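You operate a simulated robot arm through the tools that you are given. There is no shell and no other tool. Be economical: measure what you need, move in short steps, check, and stop when the job is done.

Carry out the task below with a simulated robot arm. There is one attempt and no reset: what you move stays moved.

JOB
Rest the tester: air shut, bled, feed backed off, display zeroed, clamp free.
Fine: shut before you bleed, bleed before you zero or free the clamp; blue feed knob back to its stop; the regulator stays in the socket.

The check looks at the end state, three seconds after you hand in, the way a careful person would. Anything else that was tipped, shoved, dropped, spilled or broken makes it a failure.

ROBOT AND FRAMES
A 6-joint arm with a two-finger parallel gripper, fixed in place. Base frame: the origin is at the foot of the arm, x ahead of it, y to its left, z up. Lengths are in mm, angles in degrees, forces in N, time in s.
With the tool pointing down near the work surface it reaches from about 360 to 760 mm from the base axis. Its first joint turns from -66.0 to 66.0 degrees. Payload 2.45 kg.
The TCP is the grasp point between the finger pads, 24 mm short of the fingertips. In the tool frame z runs along the fingers and y along their closing line. The gripper opens to 68 mm. The fingers are 17 mm wide and 10 mm thick; the gripper's body (40 by 70 mm) begins 41 mm behind the TCP.
Orientation is that of the tool frame in the base frame, as a unit quaternion [x, y, z, w]. With the fingers straight down and closing along the base's y, the tool's x points along the base's -x, its y along +y and its z along -z.

CONTROLS
- The arm moves only by the tool servo_tool. Its argument "moves" is a list of rows, each a list of 7 numbers: the gripper command, from -1 (fully open) to 1 (shut), values between in proportion, then the shift along the tool's x, y, z in mm, then the turn, a rotation vector about the tool's x, y, z in degrees. In form: [[claw, tx, ty, tz, ax, ay, az], ...]. A call has 1 to 20 rows; each row shifts and turns the commanded pose from where the row before left it, along the tool's axes as they then stand. Each row takes 0.2 s and may step no farther than 50 mm and 8.6 degrees from the row before; otherwise, or with a gripper value out of range, the whole call is refused. Where a pose cannot be reached the arm comes as near as it can. A force on the tool above 40 N (or 10 N above the force at the start of the call, whichever is more), or a blocked arm, ends the call early, and 0.2 s more pass. The fingers move at their own pace (about 108 mm/s each) and stop on an object; they squeeze with about 44 N. The grip force told is the motor's: it shows also when the fingers shut on nothing. Time passes only in rows, and 0.2 s behind the last, so rows that do not move let the fingers close. The reply holds the time, the measured pose of the TCP, the force on the tool along the base axes, the opening and the grip force, in the units named above and with some noise.
- Cameras (640 x 400 px; columns grow to the right, rows downward): "scene" is fixed at [188, 434, 1474.1]; the picture's right is [-0.53, -0.85, 0.00], its down [-0.40, 0.25, -0.88] and it looks along [0.75, -0.47, -0.47] (base axes); focal length 277 px, centre (320, 200). "wrist" rides on the gripper at [-32, 0, -39] in the tool frame; the picture's right is [0.00, -1.00, 0.00], its down [0.97, 0.00, -0.24] and it looks along [0.24, 0.00, 0.97] (tool axes); focal length 218 px, centre (320, 200). There is no depth. A picture from a camera that has moved, and an enlarged one, comes with that camera's place and axes in the base frame and with its lens.
- snapshot(camera): a new picture of that camera. No time passes.
- close_up(camera, box): a new picture of the part [left, top, right, bottom] of that camera's present view, enlarged. No time passes.
- job_done(): hands the job in; it is judged then, once.

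Go step by step. Nothing tells you positions but the pictures and the camera data: compare them with the known pose of the tool, close in by small moves and look again before you grip or let go. The budget is 120 turns and 64 pictures, counting those below and the enlarged ones. Unless the task says otherwise, let go and move clear before handing in, and close with one line.

The tools are called after ">>>" by a JSON object that holds its "method" and its "body". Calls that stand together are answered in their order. servo_tool: Moves the arm, as the interface text tells. Its arguments: {"type":"object","properties":{"moves":{"type":"array"}},"required":["moves"]} The other tools are called the same way: snapshot (camera) takes a picture; close_up (camera, box) takes an enlarged picture of a part of a camera's view; job_done () hands the job in.

At the start:

```text
clock: 0.0
eef_pos: [377.5, 219.3, 1305.5]
orientation: [0.001, 1.0, 0.0, 0.0]
ft_force: [1.3, 0.3, -0.3]
finger_gap: 68.0
gripper_force: 0.0
```

scene: 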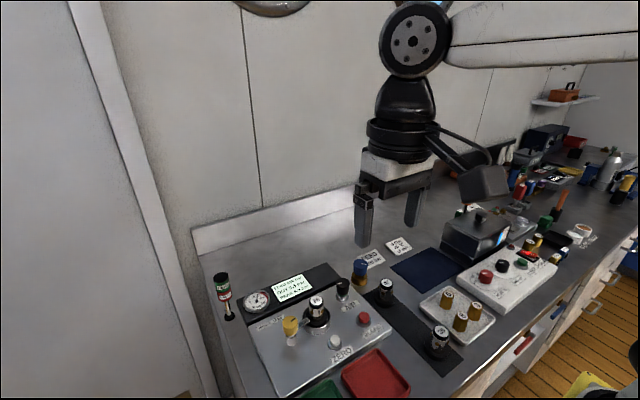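
wrist: 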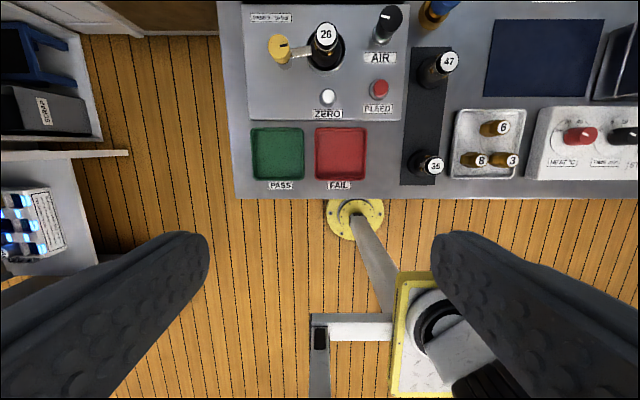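

I see the tester panel with a yellow clamp, regulator 26 in its socket, a black AIR knob, a red BLEED button, a white ZERO button and a blue feed knob. I'll enlarge both views first to read the labels.

>>> {"method": "close_up", "body": {"camera": "scene", "box": [200, 230, 440, 380]}}

>>> {"method": "close_up", "body": {"camera": "wrist", "box": [220, 0, 480, 162]}}

```text
2.67 times, centred on (320, 305) of scene
camera zoom: at [188.0, 434.0, 1474.1], right [-0.53, -0.85, 0.0], down [-0.4, 0.25, -0.88], along [0.75, -0.47, -0.47], focal length 739 px, centre (320, -80)
```

zoom: 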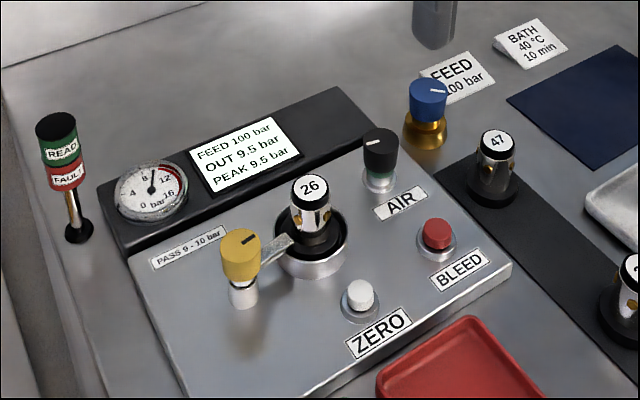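

```text
2.46 times, centred on (350, 81) of wrist
camera zoom: at [408.9, 218.2, 1343.2], right [0.0, -1.0, 0.0], down [-0.97, 0.0, 0.24], along [-0.24, 0.0, -0.97], focal length 537 px, centre (246, 493)
```

zoom: 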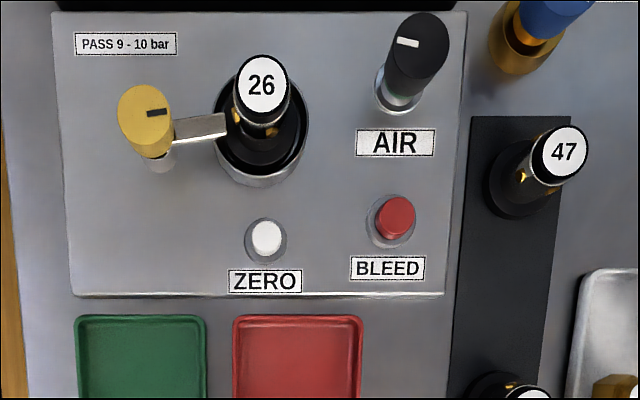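

All the controls are located by triangulating the two views: AIR (591,115), BLEED (503,118), ZERO (491,205), yellow clamp (557,278), blue feed (620,33). I'll move nearer and look at the details.

>>> {"method": "servo_tool", "body": {"moves": [[-1, -27, -11.5, 29, 0, 0, 0], [-1, -27, -11.5, 29, 0, 0, 0], [-1, -27, -11.5, 29, 0, 0, 0], [-1, -27, -11.5, 29, 0, 0, 0], [-1, -27, -11.5, 29, 0, 0, 0], [-1, -27, -11.5, 29, 0, 0, 0], [-1, 0, 0, 0, 0, 0, 0]]}}

>>> {"method": "snapshot", "body": {"camera": "wrist"}}

>>> {"method": "close_up", "body": {"camera": "scene", "box": [280, 255, 400, 330]}}

```text
clock: 1.6
eef_pos: [538.9, 148.9, 1128.7]
orientation: [0.0, 1.0, 0.0, 0.0]
ft_force: [-0.1, -0.4, 0.6]
finger_gap: 68.1
gripper_force: 0.1
```

```text
59 pictures are left
camera wrist: at [570.9, 148.3, 1168.0], right [0.0, -1.0, 0.0], down [-0.97, 0.0, 0.24], along [-0.24, 0.0, -0.97], focal length 218 px, centre (320, 200)
```

wrist: 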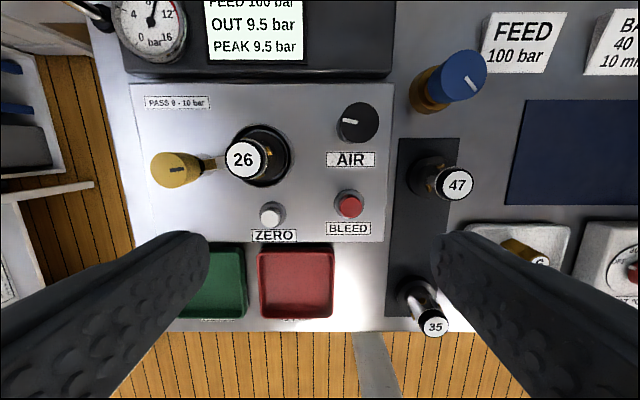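

```text
5.33 times, centred on (340, 292) of scene
camera zoom: at [188.1, 434.0, 1474.1], right [-0.53, -0.85, 0.0], down [-0.4, 0.25, -0.88], along [0.75, -0.47, -0.47], focal length 1477 px, centre (213, -293)
```

zoom: 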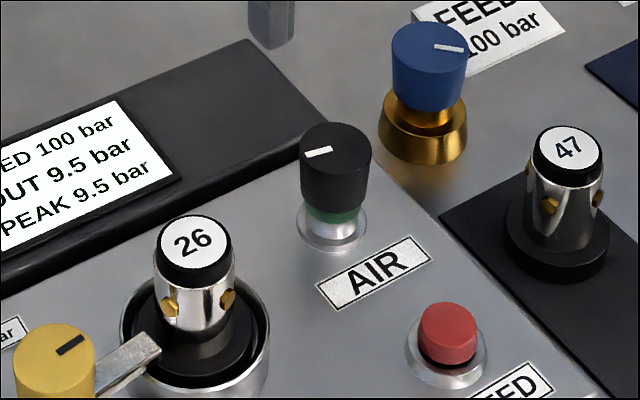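

AIR knob is at about (590.5,116), top near z 975. I'll go above it and descend with the fingers closing along y.

>>> {"method": "servo_tool", "body": {"moves": [[-1, -26, -16.4, 40, 0, 0, 0], [-1, -25.6, -16.4, 40, 0, 0, 0], [-1, 0, 0, 30, 0, 0, 0], [-1, 0, 0, 0, 0, 0, 0]]}}

>>> {"method": "snapshot", "body": {"camera": "wrist"}}

>>> {"method": "snapshot", "body": {"camera": "scene"}}

```text
refused: row 1 steps farther than a row can; nothing moved
```

```text
57 pictures are left
camera wrist: at [570.9, 148.3, 1168.0], right [0.0, -1.0, 0.0], down [-0.97, 0.0, 0.24], along [-0.24, 0.0, -0.97], focal length 218 px, centre (320, 200)
```

wrist: 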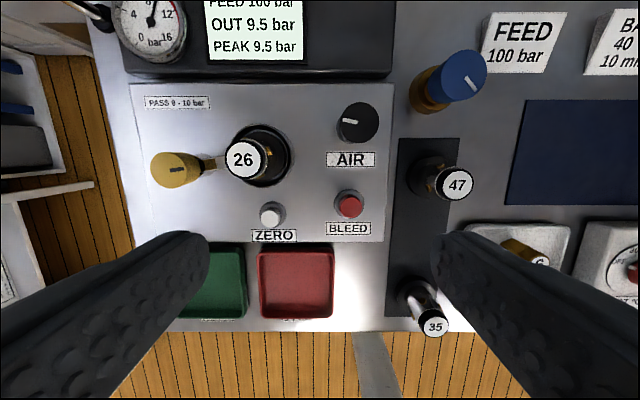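

```text
56 pictures are left
```

scene: 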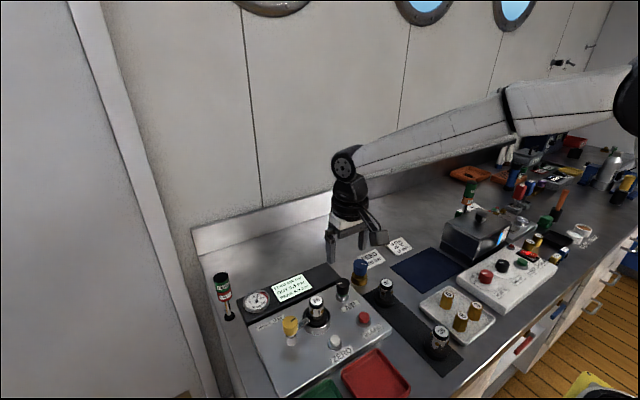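

That call was refused because a step was too long, so nothing moved. I'll repeat it with shorter steps.

>>> {"method": "servo_tool", "body": {"moves": [[-1, -26, -16.4, 30, 0, 0, 0], [-1, -25.6, -16.4, 30, 0, 0, 0], [-1, 0, 0, 40, 0, 0, 0], [-1, 0, 0, 20, 0, 0, 0], [-1, 0, 0, 0, 0, 0, 0]]}}

>>> {"method": "snapshot", "body": {"camera": "wrist"}}

>>> {"method": "close_up", "body": {"camera": "scene", "box": [240, 210, 420, 322]}}

```text
clock: 2.8
eef_pos: [589.6, 117.6, 1010.6]
orientation: [0.0, 1.0, 0.0, 0.0]
ft_force: [-0.5, 0.4, -0.1]
finger_gap: 67.9
gripper_force: 0.0
```

```text
55 pictures are left
camera wrist: at [622.4, 117.1, 1048.4], right [0.0, -1.0, 0.0], down [-0.97, 0.0, 0.24], along [-0.24, 0.0, -0.97], focal length 218 px, centre (320, 200)
```

wrist: 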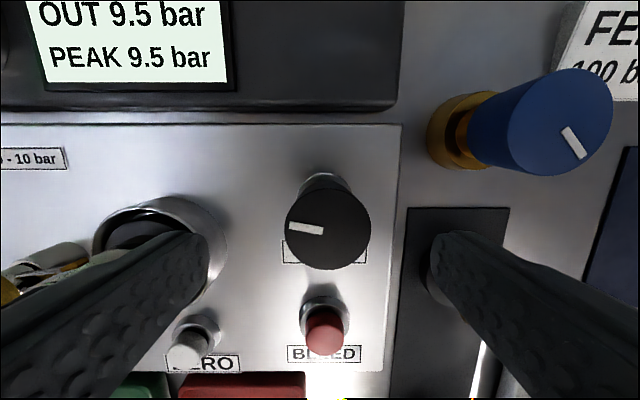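

```text
3.56 times, centred on (330, 266) of scene
camera zoom: at [188.0, 434.0, 1474.1], right [-0.53, -0.85, 0.0], down [-0.4, 0.25, -0.88], along [0.75, -0.47, -0.47], focal length 985 px, centre (284, -35)
```

zoom: 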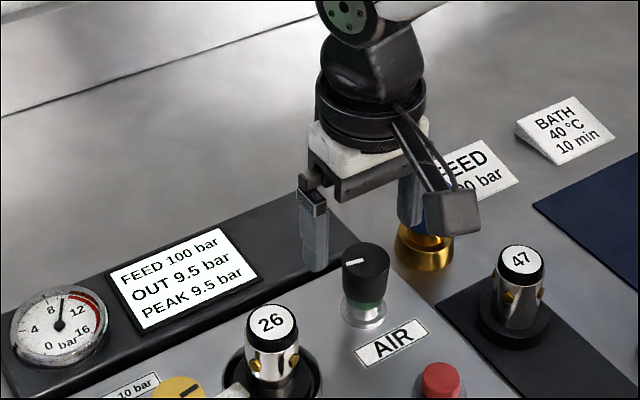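

The knob centre shows nearer (594,114). I'll correct for that, descend and grip.

>>> {"method": "servo_tool", "body": {"moves": [[-1, -4, -3, 15, 0, 0, 0], [-1, 0, 0, 15, 0, 0, 0], [-1, 0, 0, 15, 0, 0, 0], [-1, 0, 0, 0, 0, 0, 0]]}}

>>> {"method": "snapshot", "body": {"camera": "wrist"}}

```text
clock: 3.8
eef_pos: [592.9, 114.3, 965.2]
orientation: [0.0, 1.0, 0.0, 0.0]
ft_force: [-0.2, 0.2, 0.2]
finger_gap: 67.8
gripper_force: 0.1
```

```text
53 pictures are left
camera wrist: at [624.8, 113.4, 1003.1], right [0.0, -1.0, 0.0], down [-0.97, 0.0, 0.24], along [-0.24, 0.0, -0.97], focal length 218 px, centre (320, 200)
```

wrist: 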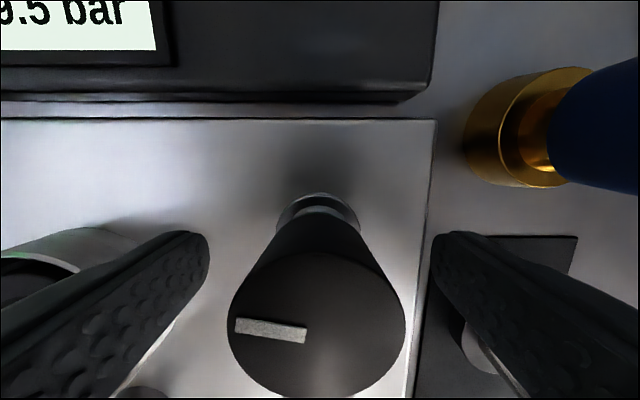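

The knob sits between the fingers. Next I'll close on it.

>>> {"method": "servo_tool", "body": {"moves": [[-1, -2, 0, 0, 0, 0, 0], [0.2, 0, 0, 0, 0, 0, 0], [1, 0, 0, 0, 0, 0, 0], [1, 0, 0, 0, 0, 0, 0]]}}

```text
clock: 4.8
eef_pos: [595.1, 115.5, 965.6]
orientation: [-0.001, 1.0, 0.0, 0.001]
ft_force: [0.3, 7.1, -0.7]
finger_gap: 32.4
gripper_force: 45.3
```

Gripped, 32 mm wide. I'll try a small clockwise turn and watch for resistance.

>>> {"method": "servo_tool", "body": {"moves": [[1, 0, 1.2, 0, 0, 0, 0], [1, 0, 0, 0, 0, 0, 8], [1, 0, 0, 0, 0, 0, 8], [1, 0, 0, 0, 0, 0, 8], [1, 0, 0, 0, 0, 0, 0]]}}

>>> {"method": "close_up", "body": {"camera": "scene", "box": [240, 210, 420, 322]}}

>>> {"method": "snapshot", "body": {"camera": "wrist"}}

```text
clock: 6.0
eef_pos: [595.6, 113.7, 964.7]
orientation: [0.208, 0.978, -0.002, -0.001]
ft_force: [-9.1, -24.8, 5.6]
finger_gap: 32.4
gripper_force: 44.6
```

```text
3.56 times, centred on (330, 266) of scene
camera zoom: at [187.7, 433.2, 1474.4], right [-0.53, -0.85, 0.0], down [-0.4, 0.25, -0.88], along [0.75, -0.47, -0.47], focal length 985 px, centre (284, -35)
```

zoom: 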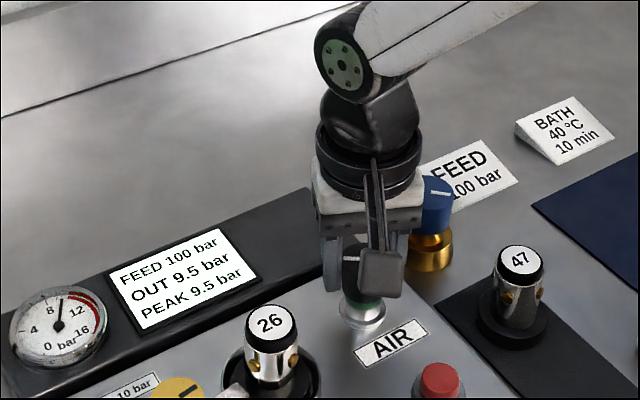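

```text
51 pictures are left
camera wrist: at [624.3, 99.0, 1004.0], right [-0.41, -0.91, 0.0], down [-0.89, 0.4, 0.24], along [-0.22, 0.1, -0.97], focal length 218 px, centre (320, 200)
```

wrist: 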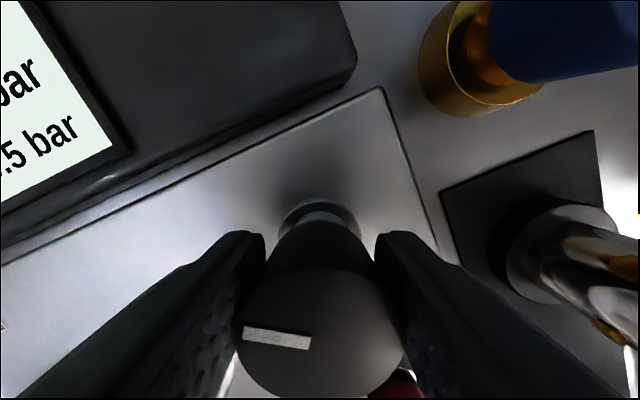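

The knob follows the turn freely, with some side load. I'll ease that load and keep turning clockwise.

>>> {"method": "servo_tool", "body": {"moves": [[1, 0, -1, 0, 0, 0, 0], [1, 0, 0, 0, 0, 0, 8], [1, 0, 0, 0, 0, 0, 8], [1, 0, 0, 0, 0, 0, 8], [1, 0, 0, 0, 0, 0, 8], [1, 0, 0, 0, 0, 0, 0]]}}

>>> {"method": "snapshot", "body": {"camera": "wrist"}}

```text
clock: 6.8
eef_pos: [594.5, 112.3, 964.8]
orientation: [0.328, 0.945, -0.003, -0.003]
ft_force: [-7.5, -6.3, 6.5]
finger_gap: 32.5
gripper_force: 45.2
stopped in row 4: the force on the tool passed its limit (the readings are from after the stop); the commanded pose is now the measured one
```

```text
50 pictures are left
camera wrist: at [619.5, 91.4, 1003.7], right [-0.62, -0.78, 0.01], down [-0.76, 0.6, 0.24], along [-0.2, 0.14, -0.97], focal length 218 px, centre (320, 200)
```

wrist: 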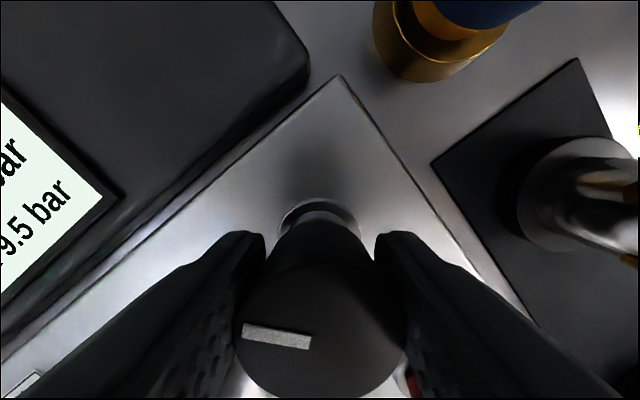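

The force limit tripped at about 38° with the knob still following. The rotation may be off-axis, so I'll continue in a small step to tell that from a stop.

>>> {"method": "servo_tool", "body": {"moves": [[1, 0, 0, 0, 0, 0, 0], [1, 0, 0, 0, 0, 0, 8], [1, 0, 0, 0, 0, 0, 0]]}}

```text
clock: 7.6
eef_pos: [592.7, 111.0, 965.8]
orientation: [0.395, 0.919, -0.004, -0.005]
ft_force: [-15.8, -14.2, 13.1]
finger_gap: 32.6
gripper_force: 45.2
```

The drift fits a grip about 6 mm off the knob's axis, so the real centre is near (589,115.5). I'll open a little, re-centre along tool x, regrip and continue.

>>> {"method": "servo_tool", "body": {"moves": [[-0.3, 0, 0, 0, 0, 0, 0], [-0.3, 0, 0, 0, 0, 0, 0], [-0.3, 5.7, 0, 0, 0, 0, 0], [1, 0, 0, 0, 0, 0, 0], [1, 0, 0, 0, 0, 0, 0], [1, 0, 0, 0, 0, 0, 0]]}}

>>> {"method": "snapshot", "body": {"camera": "wrist"}}

```text
clock: 9.0
eef_pos: [589.7, 115.6, 963.7]
orientation: [0.394, 0.919, -0.005, -0.003]
ft_force: [-8.7, -10.4, 1.7]
finger_gap: 32.6
gripper_force: 45.2
```

```text
49 pictures are left
camera wrist: at [612.4, 91.3, 1002.8], right [-0.72, -0.69, 0.01], down [-0.67, 0.7, 0.24], along [-0.17, 0.17, -0.97], focal length 218 px, centre (320, 200)
```

wrist: 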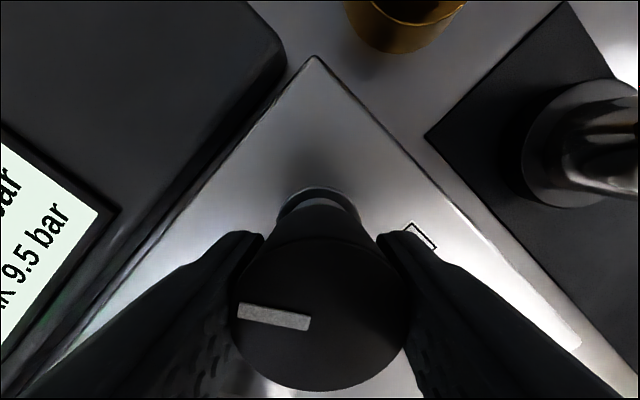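

Now it's centred. I'll trim the side load and keep turning.

>>> {"method": "servo_tool", "body": {"moves": [[1, 0, -0.6, 0, 0, 0, 0], [1, 0, 0, 0, 0, 0, 8], [1, 0, 0, 0, 0, 0, 8], [1, 0, 0, 0, 0, 0, 8], [1, 0, 0, 0, 0, 0, 0]]}}

>>> {"method": "snapshot", "body": {"camera": "wrist"}}

>>> {"method": "close_up", "body": {"camera": "scene", "box": [240, 210, 420, 322]}}

```text
clock: 10.2
eef_pos: [589.4, 115.3, 964.0]
orientation: [0.577, 0.817, -0.005, -0.002]
ft_force: [-8.4, -16.1, -10.4]
finger_gap: 32.4
gripper_force: 45.0
```

```text
48 pictures are left
camera wrist: at [601.1, 84.4, 1002.9], right [-0.94, -0.33, 0.01], down [-0.32, 0.92, 0.24], along [-0.09, 0.22, -0.97], focal length 218 px, centre (320, 200)
```

wrist: 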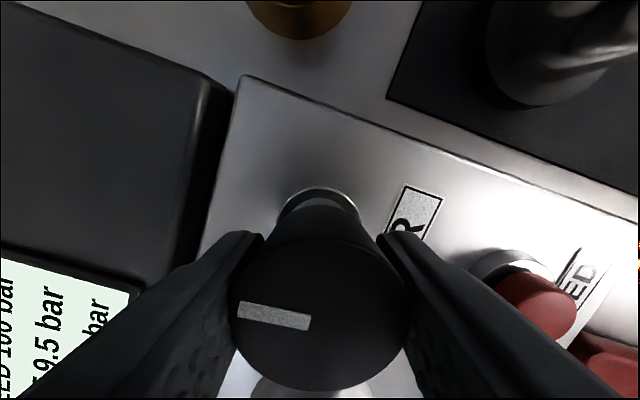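

```text
3.56 times, centred on (330, 266) of scene
camera zoom: at [188.0, 433.6, 1474.3], right [-0.53, -0.85, 0.0], down [-0.4, 0.25, -0.88], along [0.75, -0.47, -0.47], focal length 985 px, centre (284, -35)
```

zoom: 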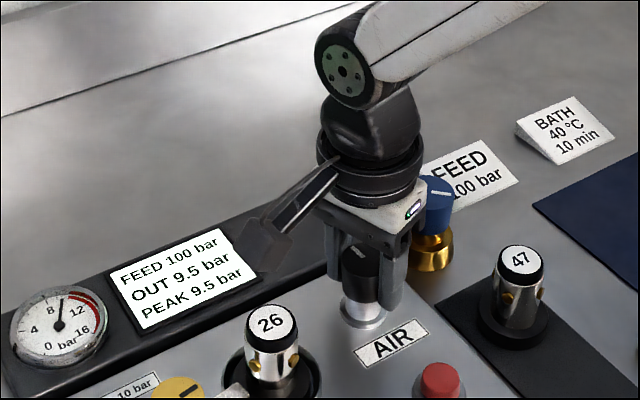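

The green band has vanished as the knob screws down, so clockwise shuts it. I'll relieve the load downward and continue to the stop.

>>> {"method": "servo_tool", "body": {"moves": [[1, -0.4, -0.4, 0.6, 0, 0, 0], [1, 0, 0, 0, 0, 0, 8], [1, 0, 0, 0.2, 0, 0, 8], [1, 0, 0, 0, 0, 0, 0]]}}

>>> {"method": "snapshot", "body": {"camera": "wrist"}}

>>> {"method": "close_up", "body": {"camera": "scene", "box": [300, 260, 380, 310]}}

```text
clock: 11.2
eef_pos: [589.2, 116.6, 963.9]
orientation: [0.685, 0.729, -0.002, 0.0]
ft_force: [-9.3, 0.7, 1.4]
finger_gap: 33.5
gripper_force: 45.1
```

```text
46 pictures are left
camera wrist: at [592.2, 84.4, 1003.1], right [-1.0, -0.06, 0.0], down [-0.06, 0.97, 0.24], along [-0.02, 0.24, -0.97], focal length 218 px, centre (320, 200)
```

wrist: 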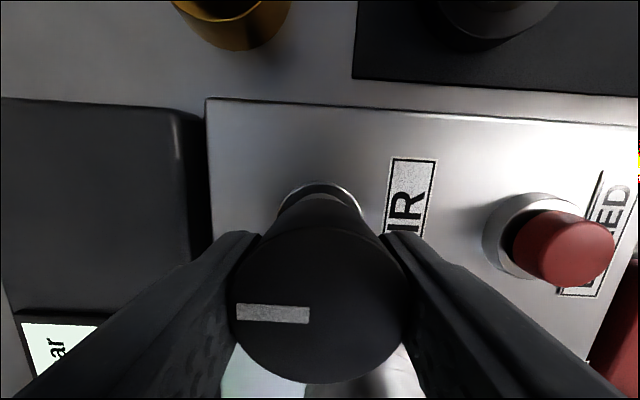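

```text
8.00 times, centred on (340, 285) of scene
camera zoom: at [187.7, 434.1, 1474.1], right [-0.53, -0.85, 0.0], down [-0.4, 0.25, -0.88], along [0.75, -0.47, -0.47], focal length 2216 px, centre (160, -480)
```

zoom: 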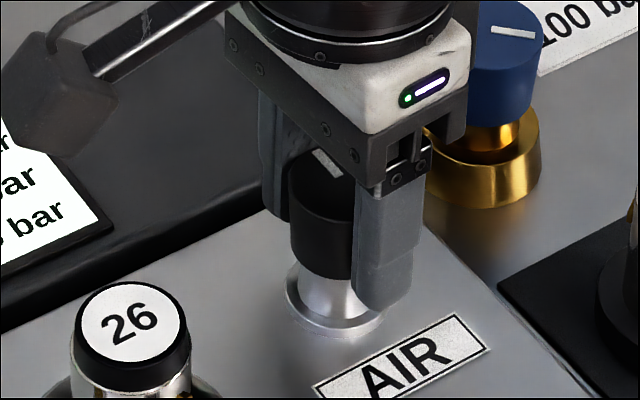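

The pointer slipped about 9° in the fingers, so the knob has reached its stop at about 78° with the green fully hidden: shut. Next I'll release, lift and move over BLEED with the fingers shut.

>>> {"method": "servo_tool", "body": {"moves": [[-0.5, 0, 0, 0, 0, 0, 0], [-0.5, 0, 0, 0, 0, 0, 0], [-0.5, 0, 0, -35, 0, 0, 0], [-0.5, 0, 0, -25, 0, 0, 0], [1, 2.2, -28.6, 0, 0, 0, 0], [1, 2.2, -28.6, 0, 0, 0, 0], [1, 2.2, -28.6, 0, 0, 0, 0], [1, 0, 0, 0, 0, 0, 0]]}}

>>> {"method": "snapshot", "body": {"camera": "wrist"}}

>>> {"method": "close_up", "body": {"camera": "scene", "box": [240, 240, 400, 340]}}

```text
clock: 13.0
eef_pos: [505.9, 118.3, 1023.6]
orientation: [0.685, 0.729, -0.004, -0.001]
ft_force: [0.4, 0.3, -0.4]
finger_gap: 0.1
gripper_force: 23.7
```

```text
44 pictures are left
camera wrist: at [507.8, 85.5, 1061.8], right [-1.0, -0.06, 0.01], down [-0.06, 0.97, 0.24], along [-0.02, 0.24, -0.97], focal length 218 px, centre (320, 200)
```

wrist: 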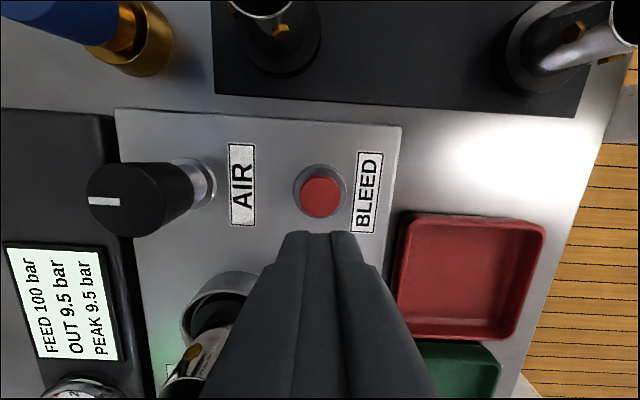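

```text
4.00 times, centred on (320, 290) of scene
camera zoom: at [188.0, 434.0, 1474.1], right [-0.53, -0.85, 0.0], down [-0.4, 0.25, -0.88], along [0.75, -0.47, -0.47], focal length 1108 px, centre (320, -160)
```

zoom: 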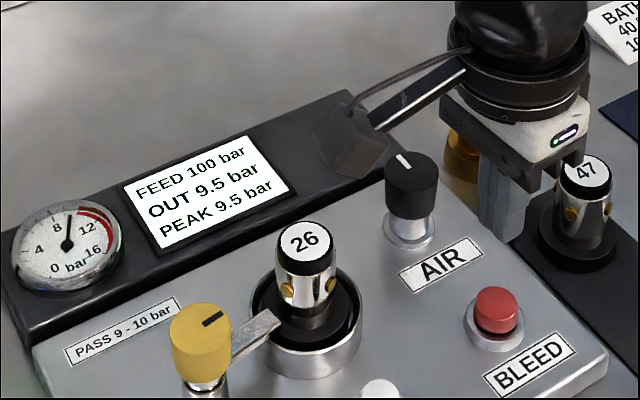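

AIR is shut and the display still shows 9.5, which is trapped pressure. BLEED sits at about (505,116). I'll lower onto it and press gently.

>>> {"method": "servo_tool", "body": {"moves": [[1, -1.8, 0, 25, 0, 0, 0], [1, 0, 0, 25, 0, 0, 0], [1, 0, 0, 3, 0, 0, 0], [1, 0, 0, 2, 0, 0, 0], [1, 0, 0, 1.5, 0, 0, 0], [1, 0, 0, 1, 0, 0, 0]]}}

>>> {"method": "close_up", "body": {"camera": "scene", "box": [240, 240, 400, 340]}}

```text
clock: 14.4
eef_pos: [503.5, 114.2, 966.5]
orientation: [0.685, 0.729, -0.004, 0.0]
ft_force: [-0.4, 0.4, -0.2]
finger_gap: 0.1
gripper_force: 23.5
```

```text
4.00 times, centred on (320, 290) of scene
camera zoom: at [188.0, 434.0, 1474.1], right [-0.53, -0.85, 0.0], down [-0.4, 0.25, -0.88], along [0.75, -0.47, -0.47], focal length 1108 px, centre (320, -160)
```

zoom: 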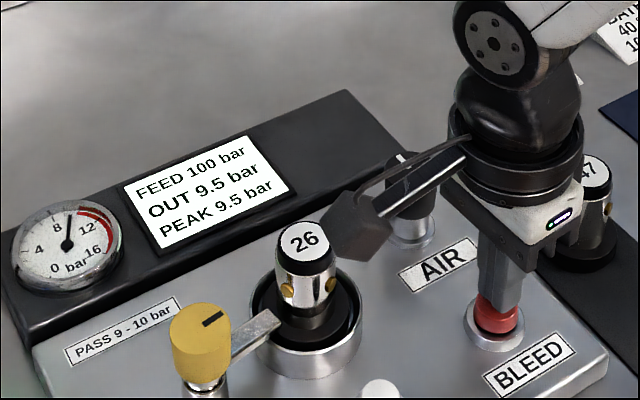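

No contact yet. I'll nudge y by +2 and continue down in 1 mm steps.

>>> {"method": "servo_tool", "body": {"moves": [[1, 2, 1, 1, 0, 0, 0], [1, 0, 0, 1, 0, 0, 0], [1, 0, 0, 1, 0, 0, 0], [1, 0, 0, 1, 0, 0, 0], [1, 0, 0, 1, 0, 0, 0]]}}

>>> {"method": "close_up", "body": {"camera": "scene", "box": [240, 240, 400, 340]}}

```text
clock: 15.6
eef_pos: [503.7, 117.6, 962.1]
orientation: [0.684, 0.729, -0.004, -0.001]
ft_force: [-0.8, 0.4, 0.1]
finger_gap: 0.2
gripper_force: 24.1
```

```text
4.00 times, centred on (320, 290) of scene
camera zoom: at [188.0, 434.0, 1474.1], right [-0.53, -0.85, 0.0], down [-0.4, 0.25, -0.88], along [0.75, -0.47, -0.47], focal length 1108 px, centre (320, -160)
```

zoom: 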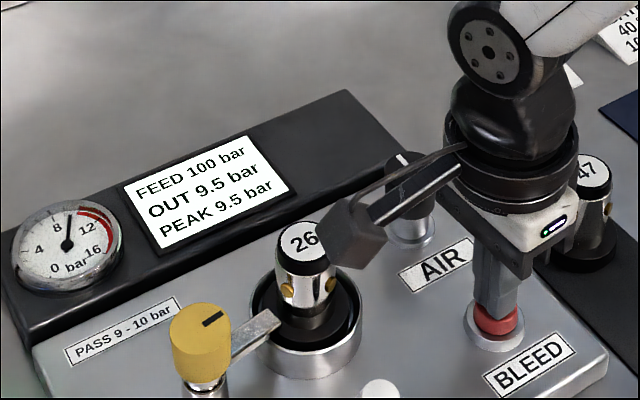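

Still no force. I'll look closely at the button and the camera arm's clearance.

>>> {"method": "close_up", "body": {"camera": "scene", "box": [310, 280, 390, 330]}}

>>> {"method": "snapshot", "body": {"camera": "wrist"}}

```text
8.00 times, centred on (350, 305) of scene
camera zoom: at [188.0, 434.0, 1474.1], right [-0.53, -0.85, 0.0], down [-0.4, 0.25, -0.88], along [0.75, -0.47, -0.47], focal length 2216 px, centre (80, -640)
```

zoom: 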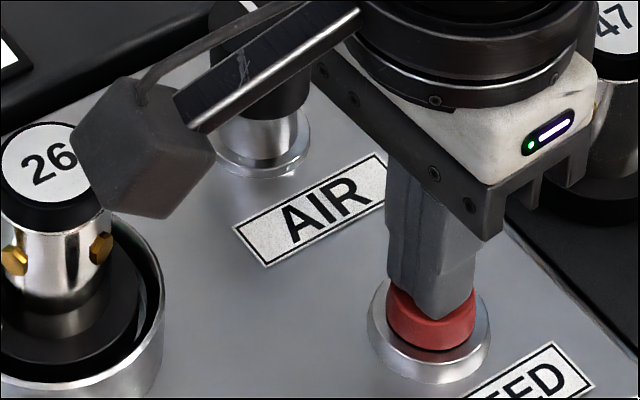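

```text
39 pictures are left
camera wrist: at [507.4, 84.4, 1000.4], right [-1.0, -0.06, 0.01], down [-0.06, 0.97, 0.24], along [-0.02, 0.24, -0.97], focal length 218 px, centre (320, 200)
```

wrist: 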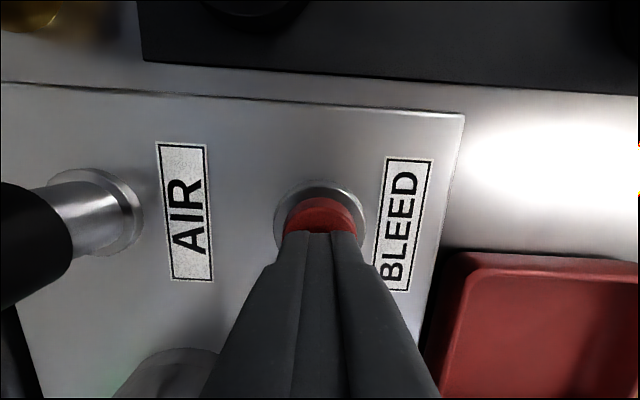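

The tip is at the cap. I'll keep pressing in 1 mm steps.

>>> {"method": "servo_tool", "body": {"moves": [[1, -1, 0, 1, 0, 0, 0], [1, 0, 0, 1, 0, 0, 0], [1, 0, 0, 1, 0, 0, 0], [1, 0, 0, 1, 0, 0, 0]]}}

>>> {"method": "close_up", "body": {"camera": "scene", "box": [240, 240, 400, 340]}}

```text
clock: 16.6
eef_pos: [505.3, 115.6, 958.0]
orientation: [0.685, 0.729, -0.003, -0.001]
ft_force: [1.0, -1.3, 2.3]
finger_gap: 0.0
gripper_force: 23.3
```

```text
4.00 times, centred on (320, 290) of scene
camera zoom: at [188.0, 434.0, 1474.1], right [-0.53, -0.85, 0.0], down [-0.4, 0.25, -0.88], along [0.75, -0.47, -0.47], focal length 1108 px, centre (320, -160)
```

zoom: 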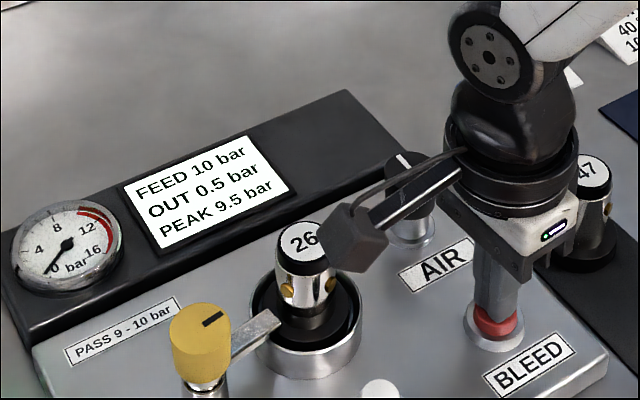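

Bleeding has started: feed 10, OUT 0.5. I'll hold a little longer.

>>> {"method": "servo_tool", "body": {"moves": [[1, 0, 0, 0.5, 0, 0, 0], [1, 0, 0, 0, 0, 0, 0], [1, 0, 0, 0, 0, 0, 0], [1, 0, 0, 0, 0, 0, 0], [1, 0, 0, 0, 0, 0, 0], [1, 0, 0, 0, 0, 0, 0], [1, 0, 0, 0, 0, 0, 0]]}}

>>> {"method": "close_up", "body": {"camera": "scene", "box": [240, 240, 400, 340]}}

```text
clock: 18.2
eef_pos: [505.2, 115.4, 957.3]
orientation: [0.685, 0.729, -0.004, -0.001]
ft_force: [-0.3, 0.5, 3.0]
finger_gap: 0.0
gripper_force: 23.9
```

```text
4.00 times, centred on (320, 290) of scene
camera zoom: at [188.0, 434.0, 1474.1], right [-0.53, -0.85, 0.0], down [-0.4, 0.25, -0.88], along [0.75, -0.47, -0.47], focal length 1108 px, centre (320, -160)
```

zoom: 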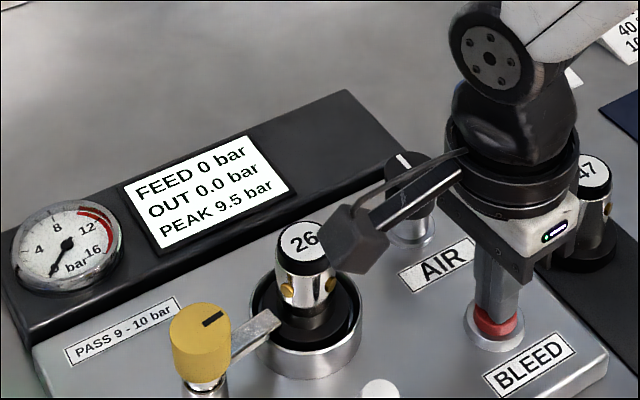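

Fully bled: FEED 0 and OUT 0.0. Next I'll lift and go over the blue feed knob.

>>> {"method": "servo_tool", "body": {"moves": [[1, 0, 0, -30, 0, 0, 0], [1, 0, 0, -40, 0, 0, 0], [-1, -21.5, 28, 0, 0, 0, 0], [-1, -21.5, 28, 0, 0, 0, 0], [-1, -21.5, 28, 0, 0, 0, 0], [-1, -21.5, 28, 0, 0, 0, 0], [-1, 0, 0, 0, 0, 0, 0]]}}

>>> {"method": "snapshot", "body": {"camera": "wrist"}}

>>> {"method": "close_up", "body": {"camera": "scene", "box": [240, 220, 432, 340]}}

```text
clock: 19.8
eef_pos: [621.9, 38.6, 1028.0]
orientation: [0.685, 0.729, -0.004, -0.002]
ft_force: [0.0, -0.4, 0.2]
finger_gap: 68.2
gripper_force: 0.1
```

```text
36 pictures are left
camera wrist: at [625.8, 5.7, 1066.5], right [-1.0, -0.06, 0.01], down [-0.06, 0.97, 0.24], along [-0.02, 0.24, -0.97], focal length 218 px, centre (320, 200)
```

wrist: 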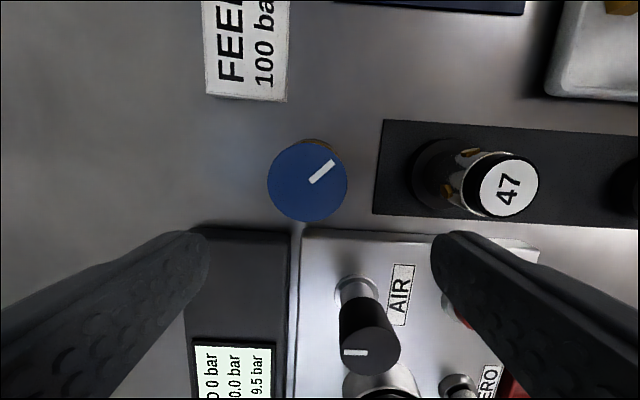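

```text
3.33 times, centred on (336, 280) of scene
camera zoom: at [188.1, 434.0, 1474.1], right [-0.53, -0.85, 0.0], down [-0.4, 0.25, -0.88], along [0.75, -0.47, -0.47], focal length 923 px, centre (267, -67)
```

zoom: 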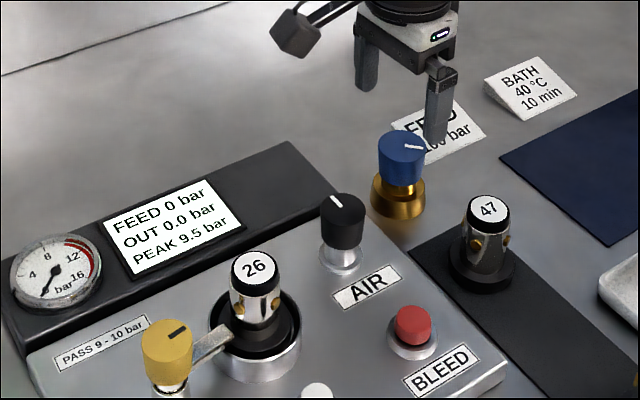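

The feed knob solves to about (630,27), top near z 966. I'll shift over it, lower partway and check.

>>> {"method": "servo_tool", "body": {"moves": [[-1, -12, 7.3, 0, 0, 0, 0], [-1, 0, 0, 25, 0, 0, 0], [-1, 0, 0, 15, 0, 0, 0], [-1, 0, 0, 0, 0, 0, 0]]}}

>>> {"method": "snapshot", "body": {"camera": "wrist"}}

>>> {"method": "close_up", "body": {"camera": "scene", "box": [320, 240, 400, 290]}}

```text
clock: 20.8
eef_pos: [629.9, 26.6, 986.8]
orientation: [0.685, 0.729, -0.003, -0.001]
ft_force: [1.0, 0.1, -0.2]
finger_gap: 68.3
gripper_force: 0.1
```

```text
34 pictures are left
camera wrist: at [633.1, -6.0, 1024.9], right [-1.0, -0.06, 0.01], down [-0.06, 0.97, 0.24], along [-0.02, 0.24, -0.97], focal length 218 px, centre (320, 200)
```

wrist: 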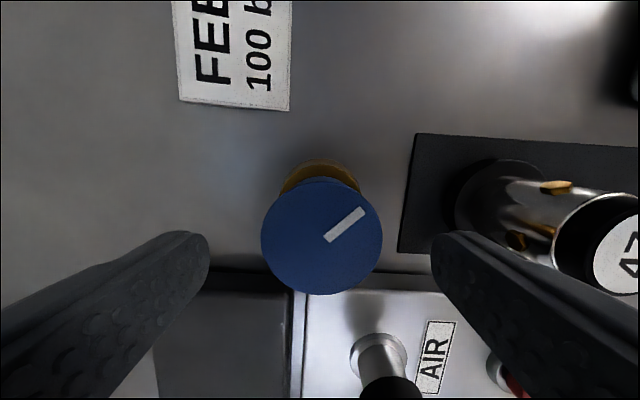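

```text
8.00 times, centred on (360, 265) of scene
camera zoom: at [188.0, 434.0, 1474.1], right [-0.53, -0.85, 0.0], down [-0.4, 0.25, -0.88], along [0.75, -0.47, -0.47], focal length 2216 px, centre (0, -320)
```

zoom: 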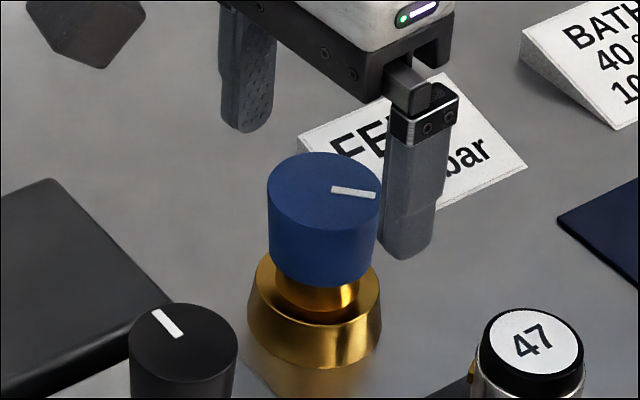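

The knob centre reads about (630,20.5). I'll shift, lower to grip height and look before closing.

>>> {"method": "servo_tool", "body": {"moves": [[-1, -6, 0, 10, 0, 0, 0], [-1, 0, 0, 13, 0, 0, 0], [-1, 0, 0, 0, 0, 0, 0]]}}

>>> {"method": "snapshot", "body": {"camera": "wrist"}}

```text
clock: 21.6
eef_pos: [630.4, 20.4, 964.4]
orientation: [0.684, 0.729, -0.004, -0.001]
ft_force: [-0.9, -0.2, -0.7]
finger_gap: 68.0
gripper_force: 0.0
```

```text
32 pictures are left
camera wrist: at [633.1, -12.2, 1002.3], right [-1.0, -0.06, 0.01], down [-0.06, 0.97, 0.24], along [-0.02, 0.24, -0.97], focal length 218 px, centre (320, 200)
```

wrist: 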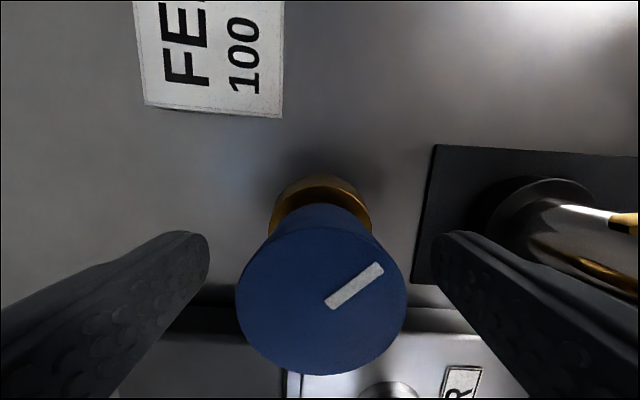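

Centred within 2 mm. I'll trim that and grip.

>>> {"method": "servo_tool", "body": {"moves": [[-1, -1.8, 0, 0, 0, 0, 0], [0.2, 0, 0, 0, 0, 0, 0], [1, 0, 0, 0, 0, 0, 0], [1, 0, 0, 0, 0, 0, 0]]}}

```text
clock: 22.6
eef_pos: [629.7, 18.1, 964.7]
orientation: [0.685, 0.729, -0.004, -0.002]
ft_force: [-2.4, -0.8, 0.0]
finger_gap: 38.7
gripper_force: 44.3
```

The knob is 38.7 mm across, so the depth works out larger and the centre is at y≈22.4. I'll reopen, shift 4 mm and regrip.

>>> {"method": "servo_tool", "body": {"moves": [[-0.6, 0, 0, 0, 0, 0, 0], [-0.6, 0, 0, 0, 0, 0, 0], [-0.6, 4.1, 0, 2, 0, 0, 0], [1, 0, 0, 0, 0, 0, 0], [1, 0, 0, 0, 0, 0, 0], [1, 0, 0, 0, 0, 0, 0]]}}

>>> {"method": "snapshot", "body": {"camera": "wrist"}}

```text
clock: 24.0
eef_pos: [627.5, 22.9, 961.6]
orientation: [0.685, 0.728, -0.004, -0.001]
ft_force: [-5.0, -1.3, 2.9]
finger_gap: 38.9
gripper_force: 45.0
```

```text
31 pictures are left
camera wrist: at [632.7, -10.0, 1001.7], right [-1.0, -0.06, 0.01], down [-0.06, 0.97, 0.24], along [-0.02, 0.24, -0.97], focal length 218 px, centre (320, 200)
```

wrist: 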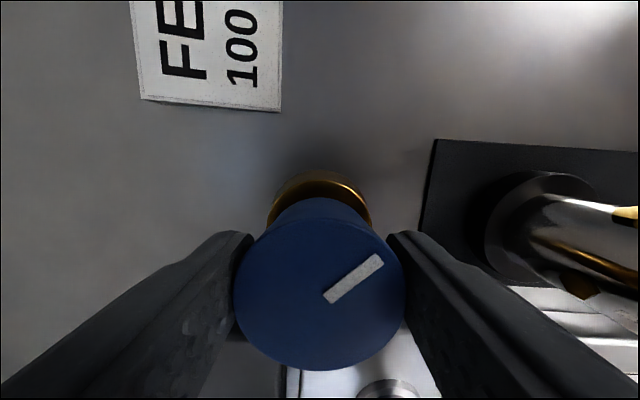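

Gripped at centre. I'll turn counter-clockwise to back off the feed.

>>> {"method": "servo_tool", "body": {"moves": [[1, 0, -0.2, 0, 0, 0, 0], [1, 0, 0, 0, 0, 0, -8], [1, 0, 0, 0, 0, 0, -8], [1, 0, 0, 0, 0, 0, -8], [1, 0, 0, 0, 0, 0, 0]]}}

>>> {"method": "snapshot", "body": {"camera": "wrist"}}

```text
clock: 25.2
eef_pos: [632.0, 22.9, 963.6]
orientation: [0.517, 0.856, -0.002, 0.0]
ft_force: [5.3, 1.0, 5.8]
finger_gap: 38.7
gripper_force: 44.9
```

```text
30 pictures are left
camera wrist: at [646.2, -6.2, 1001.6], right [-0.89, -0.46, 0.0], down [-0.45, 0.86, 0.24], along [-0.11, 0.21, -0.97], focal length 218 px, centre (320, 200)
```

wrist: 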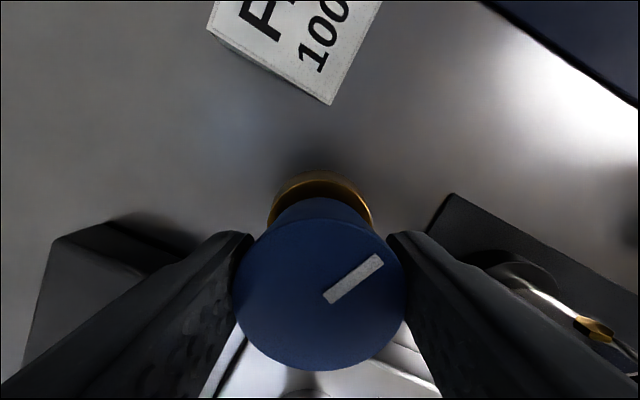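

It turns freely and rises slightly. I'll continue, following it up.

>>> {"method": "servo_tool", "body": {"moves": [[1, 0, 0, -0.3, 0, 0, 0], [1, 0, 0, -0.1, 0, 0, -8], [1, 0, 0, -0.1, 0, 0, -8], [1, 0, 0, -0.1, 0, 0, -8], [1, 0, 0, -0.1, 0, 0, -8], [1, 0, 0, -0.1, 0, 0, -8], [1, 0, 0, 0, 0, 0, 0]]}}

>>> {"method": "snapshot", "body": {"camera": "wrist"}}

```text
clock: 26.8
eef_pos: [631.6, 25.0, 963.8]
orientation: [0.192, 0.981, 0.0, -0.001]
ft_force: [17.8, 25.8, -4.9]
finger_gap: 38.3
gripper_force: 44.9
```

```text
29 pictures are left
camera wrist: at [661.5, 11.4, 1001.3], right [-0.38, -0.93, 0.0], down [-0.9, 0.37, 0.24], along [-0.23, 0.09, -0.97], focal length 218 px, centre (320, 200)
```

wrist: 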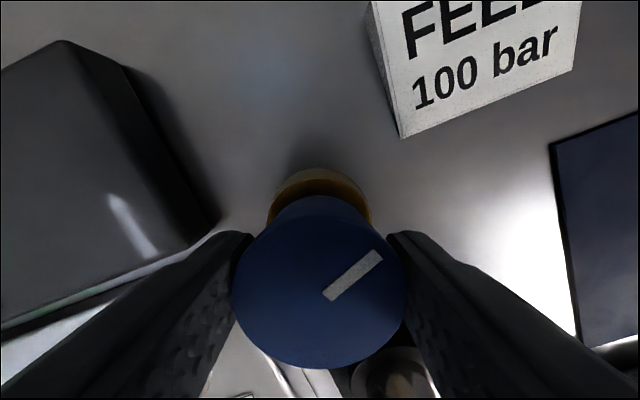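

The side load says the centre is slightly further along +tool y. I'll trim and continue.

>>> {"method": "servo_tool", "body": {"moves": [[1, 0.2, 1.1, 0, 0, 0, 0], [1, 0, 0, 0, 0, 0, -8], [1, 0, 0, 0, 0, 0, -8], [1, 0, 0, 0, 0, 0, -8], [1, 0, 0, 0, 0, 0, 0]]}}

>>> {"method": "snapshot", "body": {"camera": "wrist"}}

```text
clock: 28.0
eef_pos: [631.6, 24.4, 962.0]
orientation: [-0.016, 1.0, -0.002, -0.002]
ft_force: [15.9, 25.4, -4.5]
finger_gap: 38.3
gripper_force: 44.8
```

```text
28 pictures are left
camera wrist: at [663.8, 25.3, 1001.3], right [0.03, -1.0, 0.0], down [-0.97, -0.03, 0.24], along [-0.24, -0.01, -0.97], focal length 218 px, centre (320, 200)
```

wrist: 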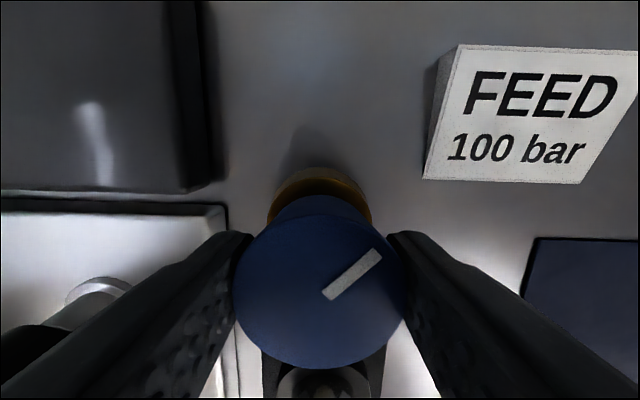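

No stop yet after about 88°. I'll trim and continue.

>>> {"method": "servo_tool", "body": {"moves": [[1, -0.6, 1, 0, 0, 0, 0], [1, 0, 0, -0.1, 0, 0, -8], [1, 0, 0, -0.1, 0, 0, -8], [1, 0, 0, -0.1, 0, 0, -8], [1, 0, 0, -0.1, 0, 0, -8], [1, 0, 0, 0, 0, 0, 0]]}}

>>> {"method": "snapshot", "body": {"camera": "wrist"}}

```text
clock: 29.4
eef_pos: [630.5, 25.9, 963.5]
orientation: [-0.29, 0.957, -0.002, -0.004]
ft_force: [14.8, 21.8, -12.9]
finger_gap: 37.9
gripper_force: 45.4
```

```text
27 pictures are left
camera wrist: at [658.2, 42.8, 1001.1], right [0.56, -0.83, 0.0], down [-0.81, -0.54, 0.25], along [-0.21, -0.14, -0.97], focal length 218 px, centre (320, 200)
```

wrist: 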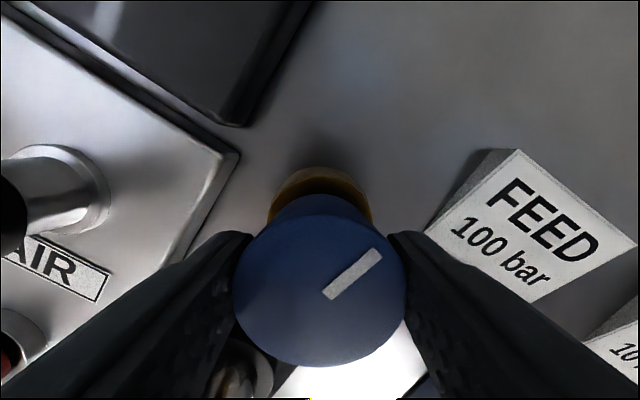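

Still turning with the grip. I'll trim and continue.

>>> {"method": "servo_tool", "body": {"moves": [[1, -0.8, 0.3, -0.2, 0, 0, 0], [1, 0, 0, 0, 0, 0, -8], [1, 0, 0, 0, 0, 0, -8], [1, 0, 0, 0, 0, 0, -8], [1, 0, 0, 0, 0, 0, -8], [1, 0, 0, 0, 0, 0, 0]]}}

>>> {"method": "snapshot", "body": {"camera": "wrist"}}

```text
clock: 30.8
eef_pos: [631.2, 24.9, 963.3]
orientation: [-0.542, 0.84, 0.001, -0.006]
ft_force: [-17.9, 12.1, 0.3]
finger_gap: 39.5
gripper_force: 44.4
```

```text
26 pictures are left
camera wrist: at [644.1, 53.9, 1001.3], right [0.91, -0.41, -0.01], down [-0.4, -0.88, 0.25], along [-0.11, -0.22, -0.97], focal length 218 px, centre (320, 200)
```

wrist: 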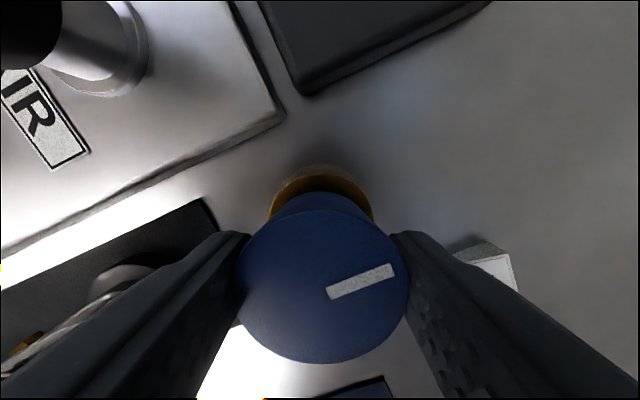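

The pointer has slipped about 19° in the fingers, so the knob is at its stop. I'll open slightly, lift straight up and confirm.

>>> {"method": "servo_tool", "body": {"moves": [[-0.4, 0, 0, 0, 0, 0, 0], [-0.4, 0, 0, 0, 0, 0, 0], [-0.4, 0, 0, -30, 0, 0, 0], [-0.4, 0, 0, -40, 0, 0, 0], [-0.4, 0, 0, 0, 0, 0, 0]]}}

>>> {"method": "close_up", "body": {"camera": "scene", "box": [240, 220, 432, 340]}}

>>> {"method": "snapshot", "body": {"camera": "wrist"}}

```text
clock: 32.0
eef_pos: [633.2, 23.3, 1034.7]
orientation: [-0.542, 0.841, 0.0, -0.003]
ft_force: [-0.2, 0.4, 0.3]
finger_gap: 47.9
gripper_force: 0.2
```

```text
3.33 times, centred on (336, 280) of scene
camera zoom: at [188.0, 434.0, 1474.1], right [-0.53, -0.85, 0.0], down [-0.4, 0.25, -0.88], along [0.75, -0.47, -0.47], focal length 923 px, centre (267, -67)
```

zoom: 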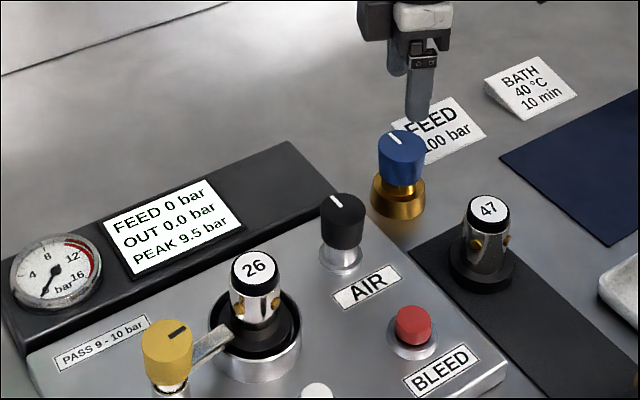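

```text
24 pictures are left
camera wrist: at [645.7, 52.4, 1072.4], right [0.91, -0.41, 0.0], down [-0.4, -0.88, 0.25], along [-0.1, -0.22, -0.97], focal length 218 px, centre (320, 200)
```

wrist: 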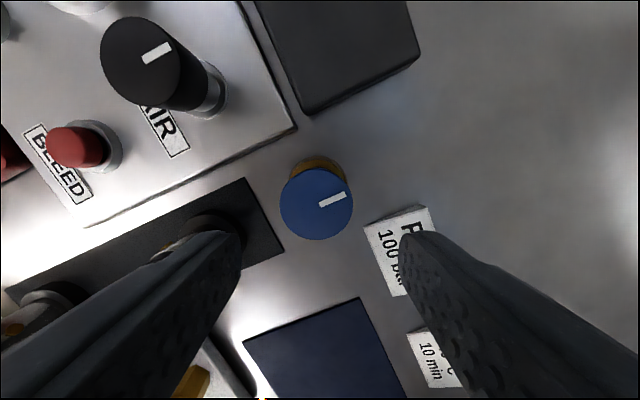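

Feed is at its stop, with its pointer parallel to AIR's. Next I'll raise, turn back to the standard orientation and go over ZERO at about (490,205) with the fingers closed.

>>> {"method": "servo_tool", "body": {"moves": [[1, 0, 0, -30, 0, 0, 8.2], [1, 0, 0, 0, 0, 0, 8.2], [1, 0, 0, 0, 0, 0, 8.2], [1, 0, 0, 0, 0, 0, 8.2], [1, 0, 0, 0, 0, 0, 8.2], [1, 0, 0, 0, 0, 0, 8.2], [1, 0, 0, 0, 0, 0, 8.2], [1, 0, 0, 0, 0, 0, 8.2], [1, 28.6, 36.4, 0, 0, 0, 0], [1, 28.6, 36.4, 0, 0, 0, 0], [1, 28.6, 36.4, 0, 0, 0, 0], [1, 28.6, 36.4, 0, 0, 0, 0], [1, 28.6, 36.4, 0, 0, 0, 0], [1, 0, 0, 30, 0, 0, 0], [1, 0, 0, 0, 0, 0, 0]]}}

>>> {"method": "snapshot", "body": {"camera": "wrist"}}

```text
clock: 35.2
eef_pos: [489.8, 208.8, 1033.0]
orientation: [0.0, 1.0, -0.002, -0.003]
ft_force: [0.3, -0.8, -0.1]
finger_gap: 0.1
gripper_force: 23.4
```

```text
23 pictures are left
camera wrist: at [521.6, 207.0, 1071.2], right [0.0, -1.0, 0.0], down [-0.97, 0.0, 0.25], along [-0.25, 0.0, -0.97], focal length 218 px, centre (320, 200)
```

wrist: 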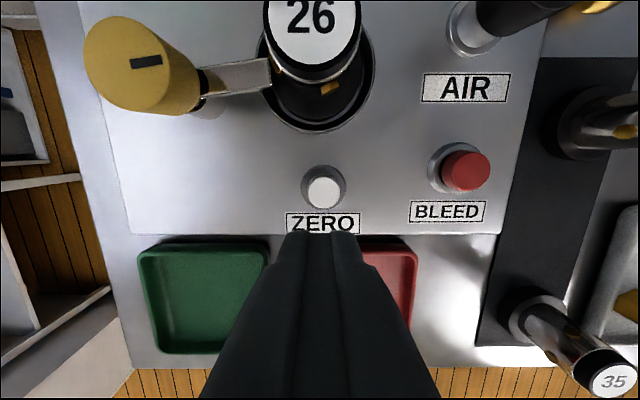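

ZERO is at about (492,205). I'll descend and press in small steps.

>>> {"method": "servo_tool", "body": {"moves": [[1, -2.2, -3.2, 35, 0, 0, 0], [1, 0, 0, 33, 0, 0, 0], [1, 0, 0, 2, 0, 0, 0], [1, 0, 0, 1, 0, 0, 0], [1, 0, 0, 1, 0, 0, 0], [1, 0, 0, 1, 0, 0, 0], [1, 0, 0, 1, 0, 0, 0], [1, 0, 0, 0, 0, 0, 0]]}}

>>> {"method": "close_up", "body": {"camera": "scene", "box": [240, 250, 400, 350]}}

```text
clock: 37.0
eef_pos: [490.3, 203.4, 958.8]
orientation: [0.001, 1.0, -0.002, -0.002]
ft_force: [0.9, -0.2, 1.4]
finger_gap: 0.0
gripper_force: 23.7
```

```text
4.00 times, centred on (320, 300) of scene
camera zoom: at [188.0, 434.0, 1474.1], right [-0.53, -0.85, 0.0], down [-0.4, 0.25, -0.88], along [0.75, -0.47, -0.47], focal length 1108 px, centre (320, -200)
```

zoom: 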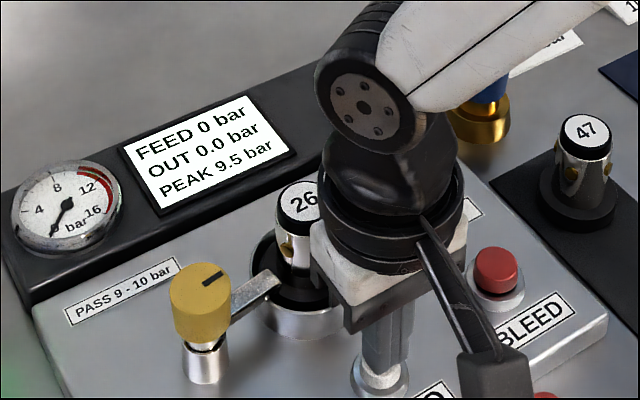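

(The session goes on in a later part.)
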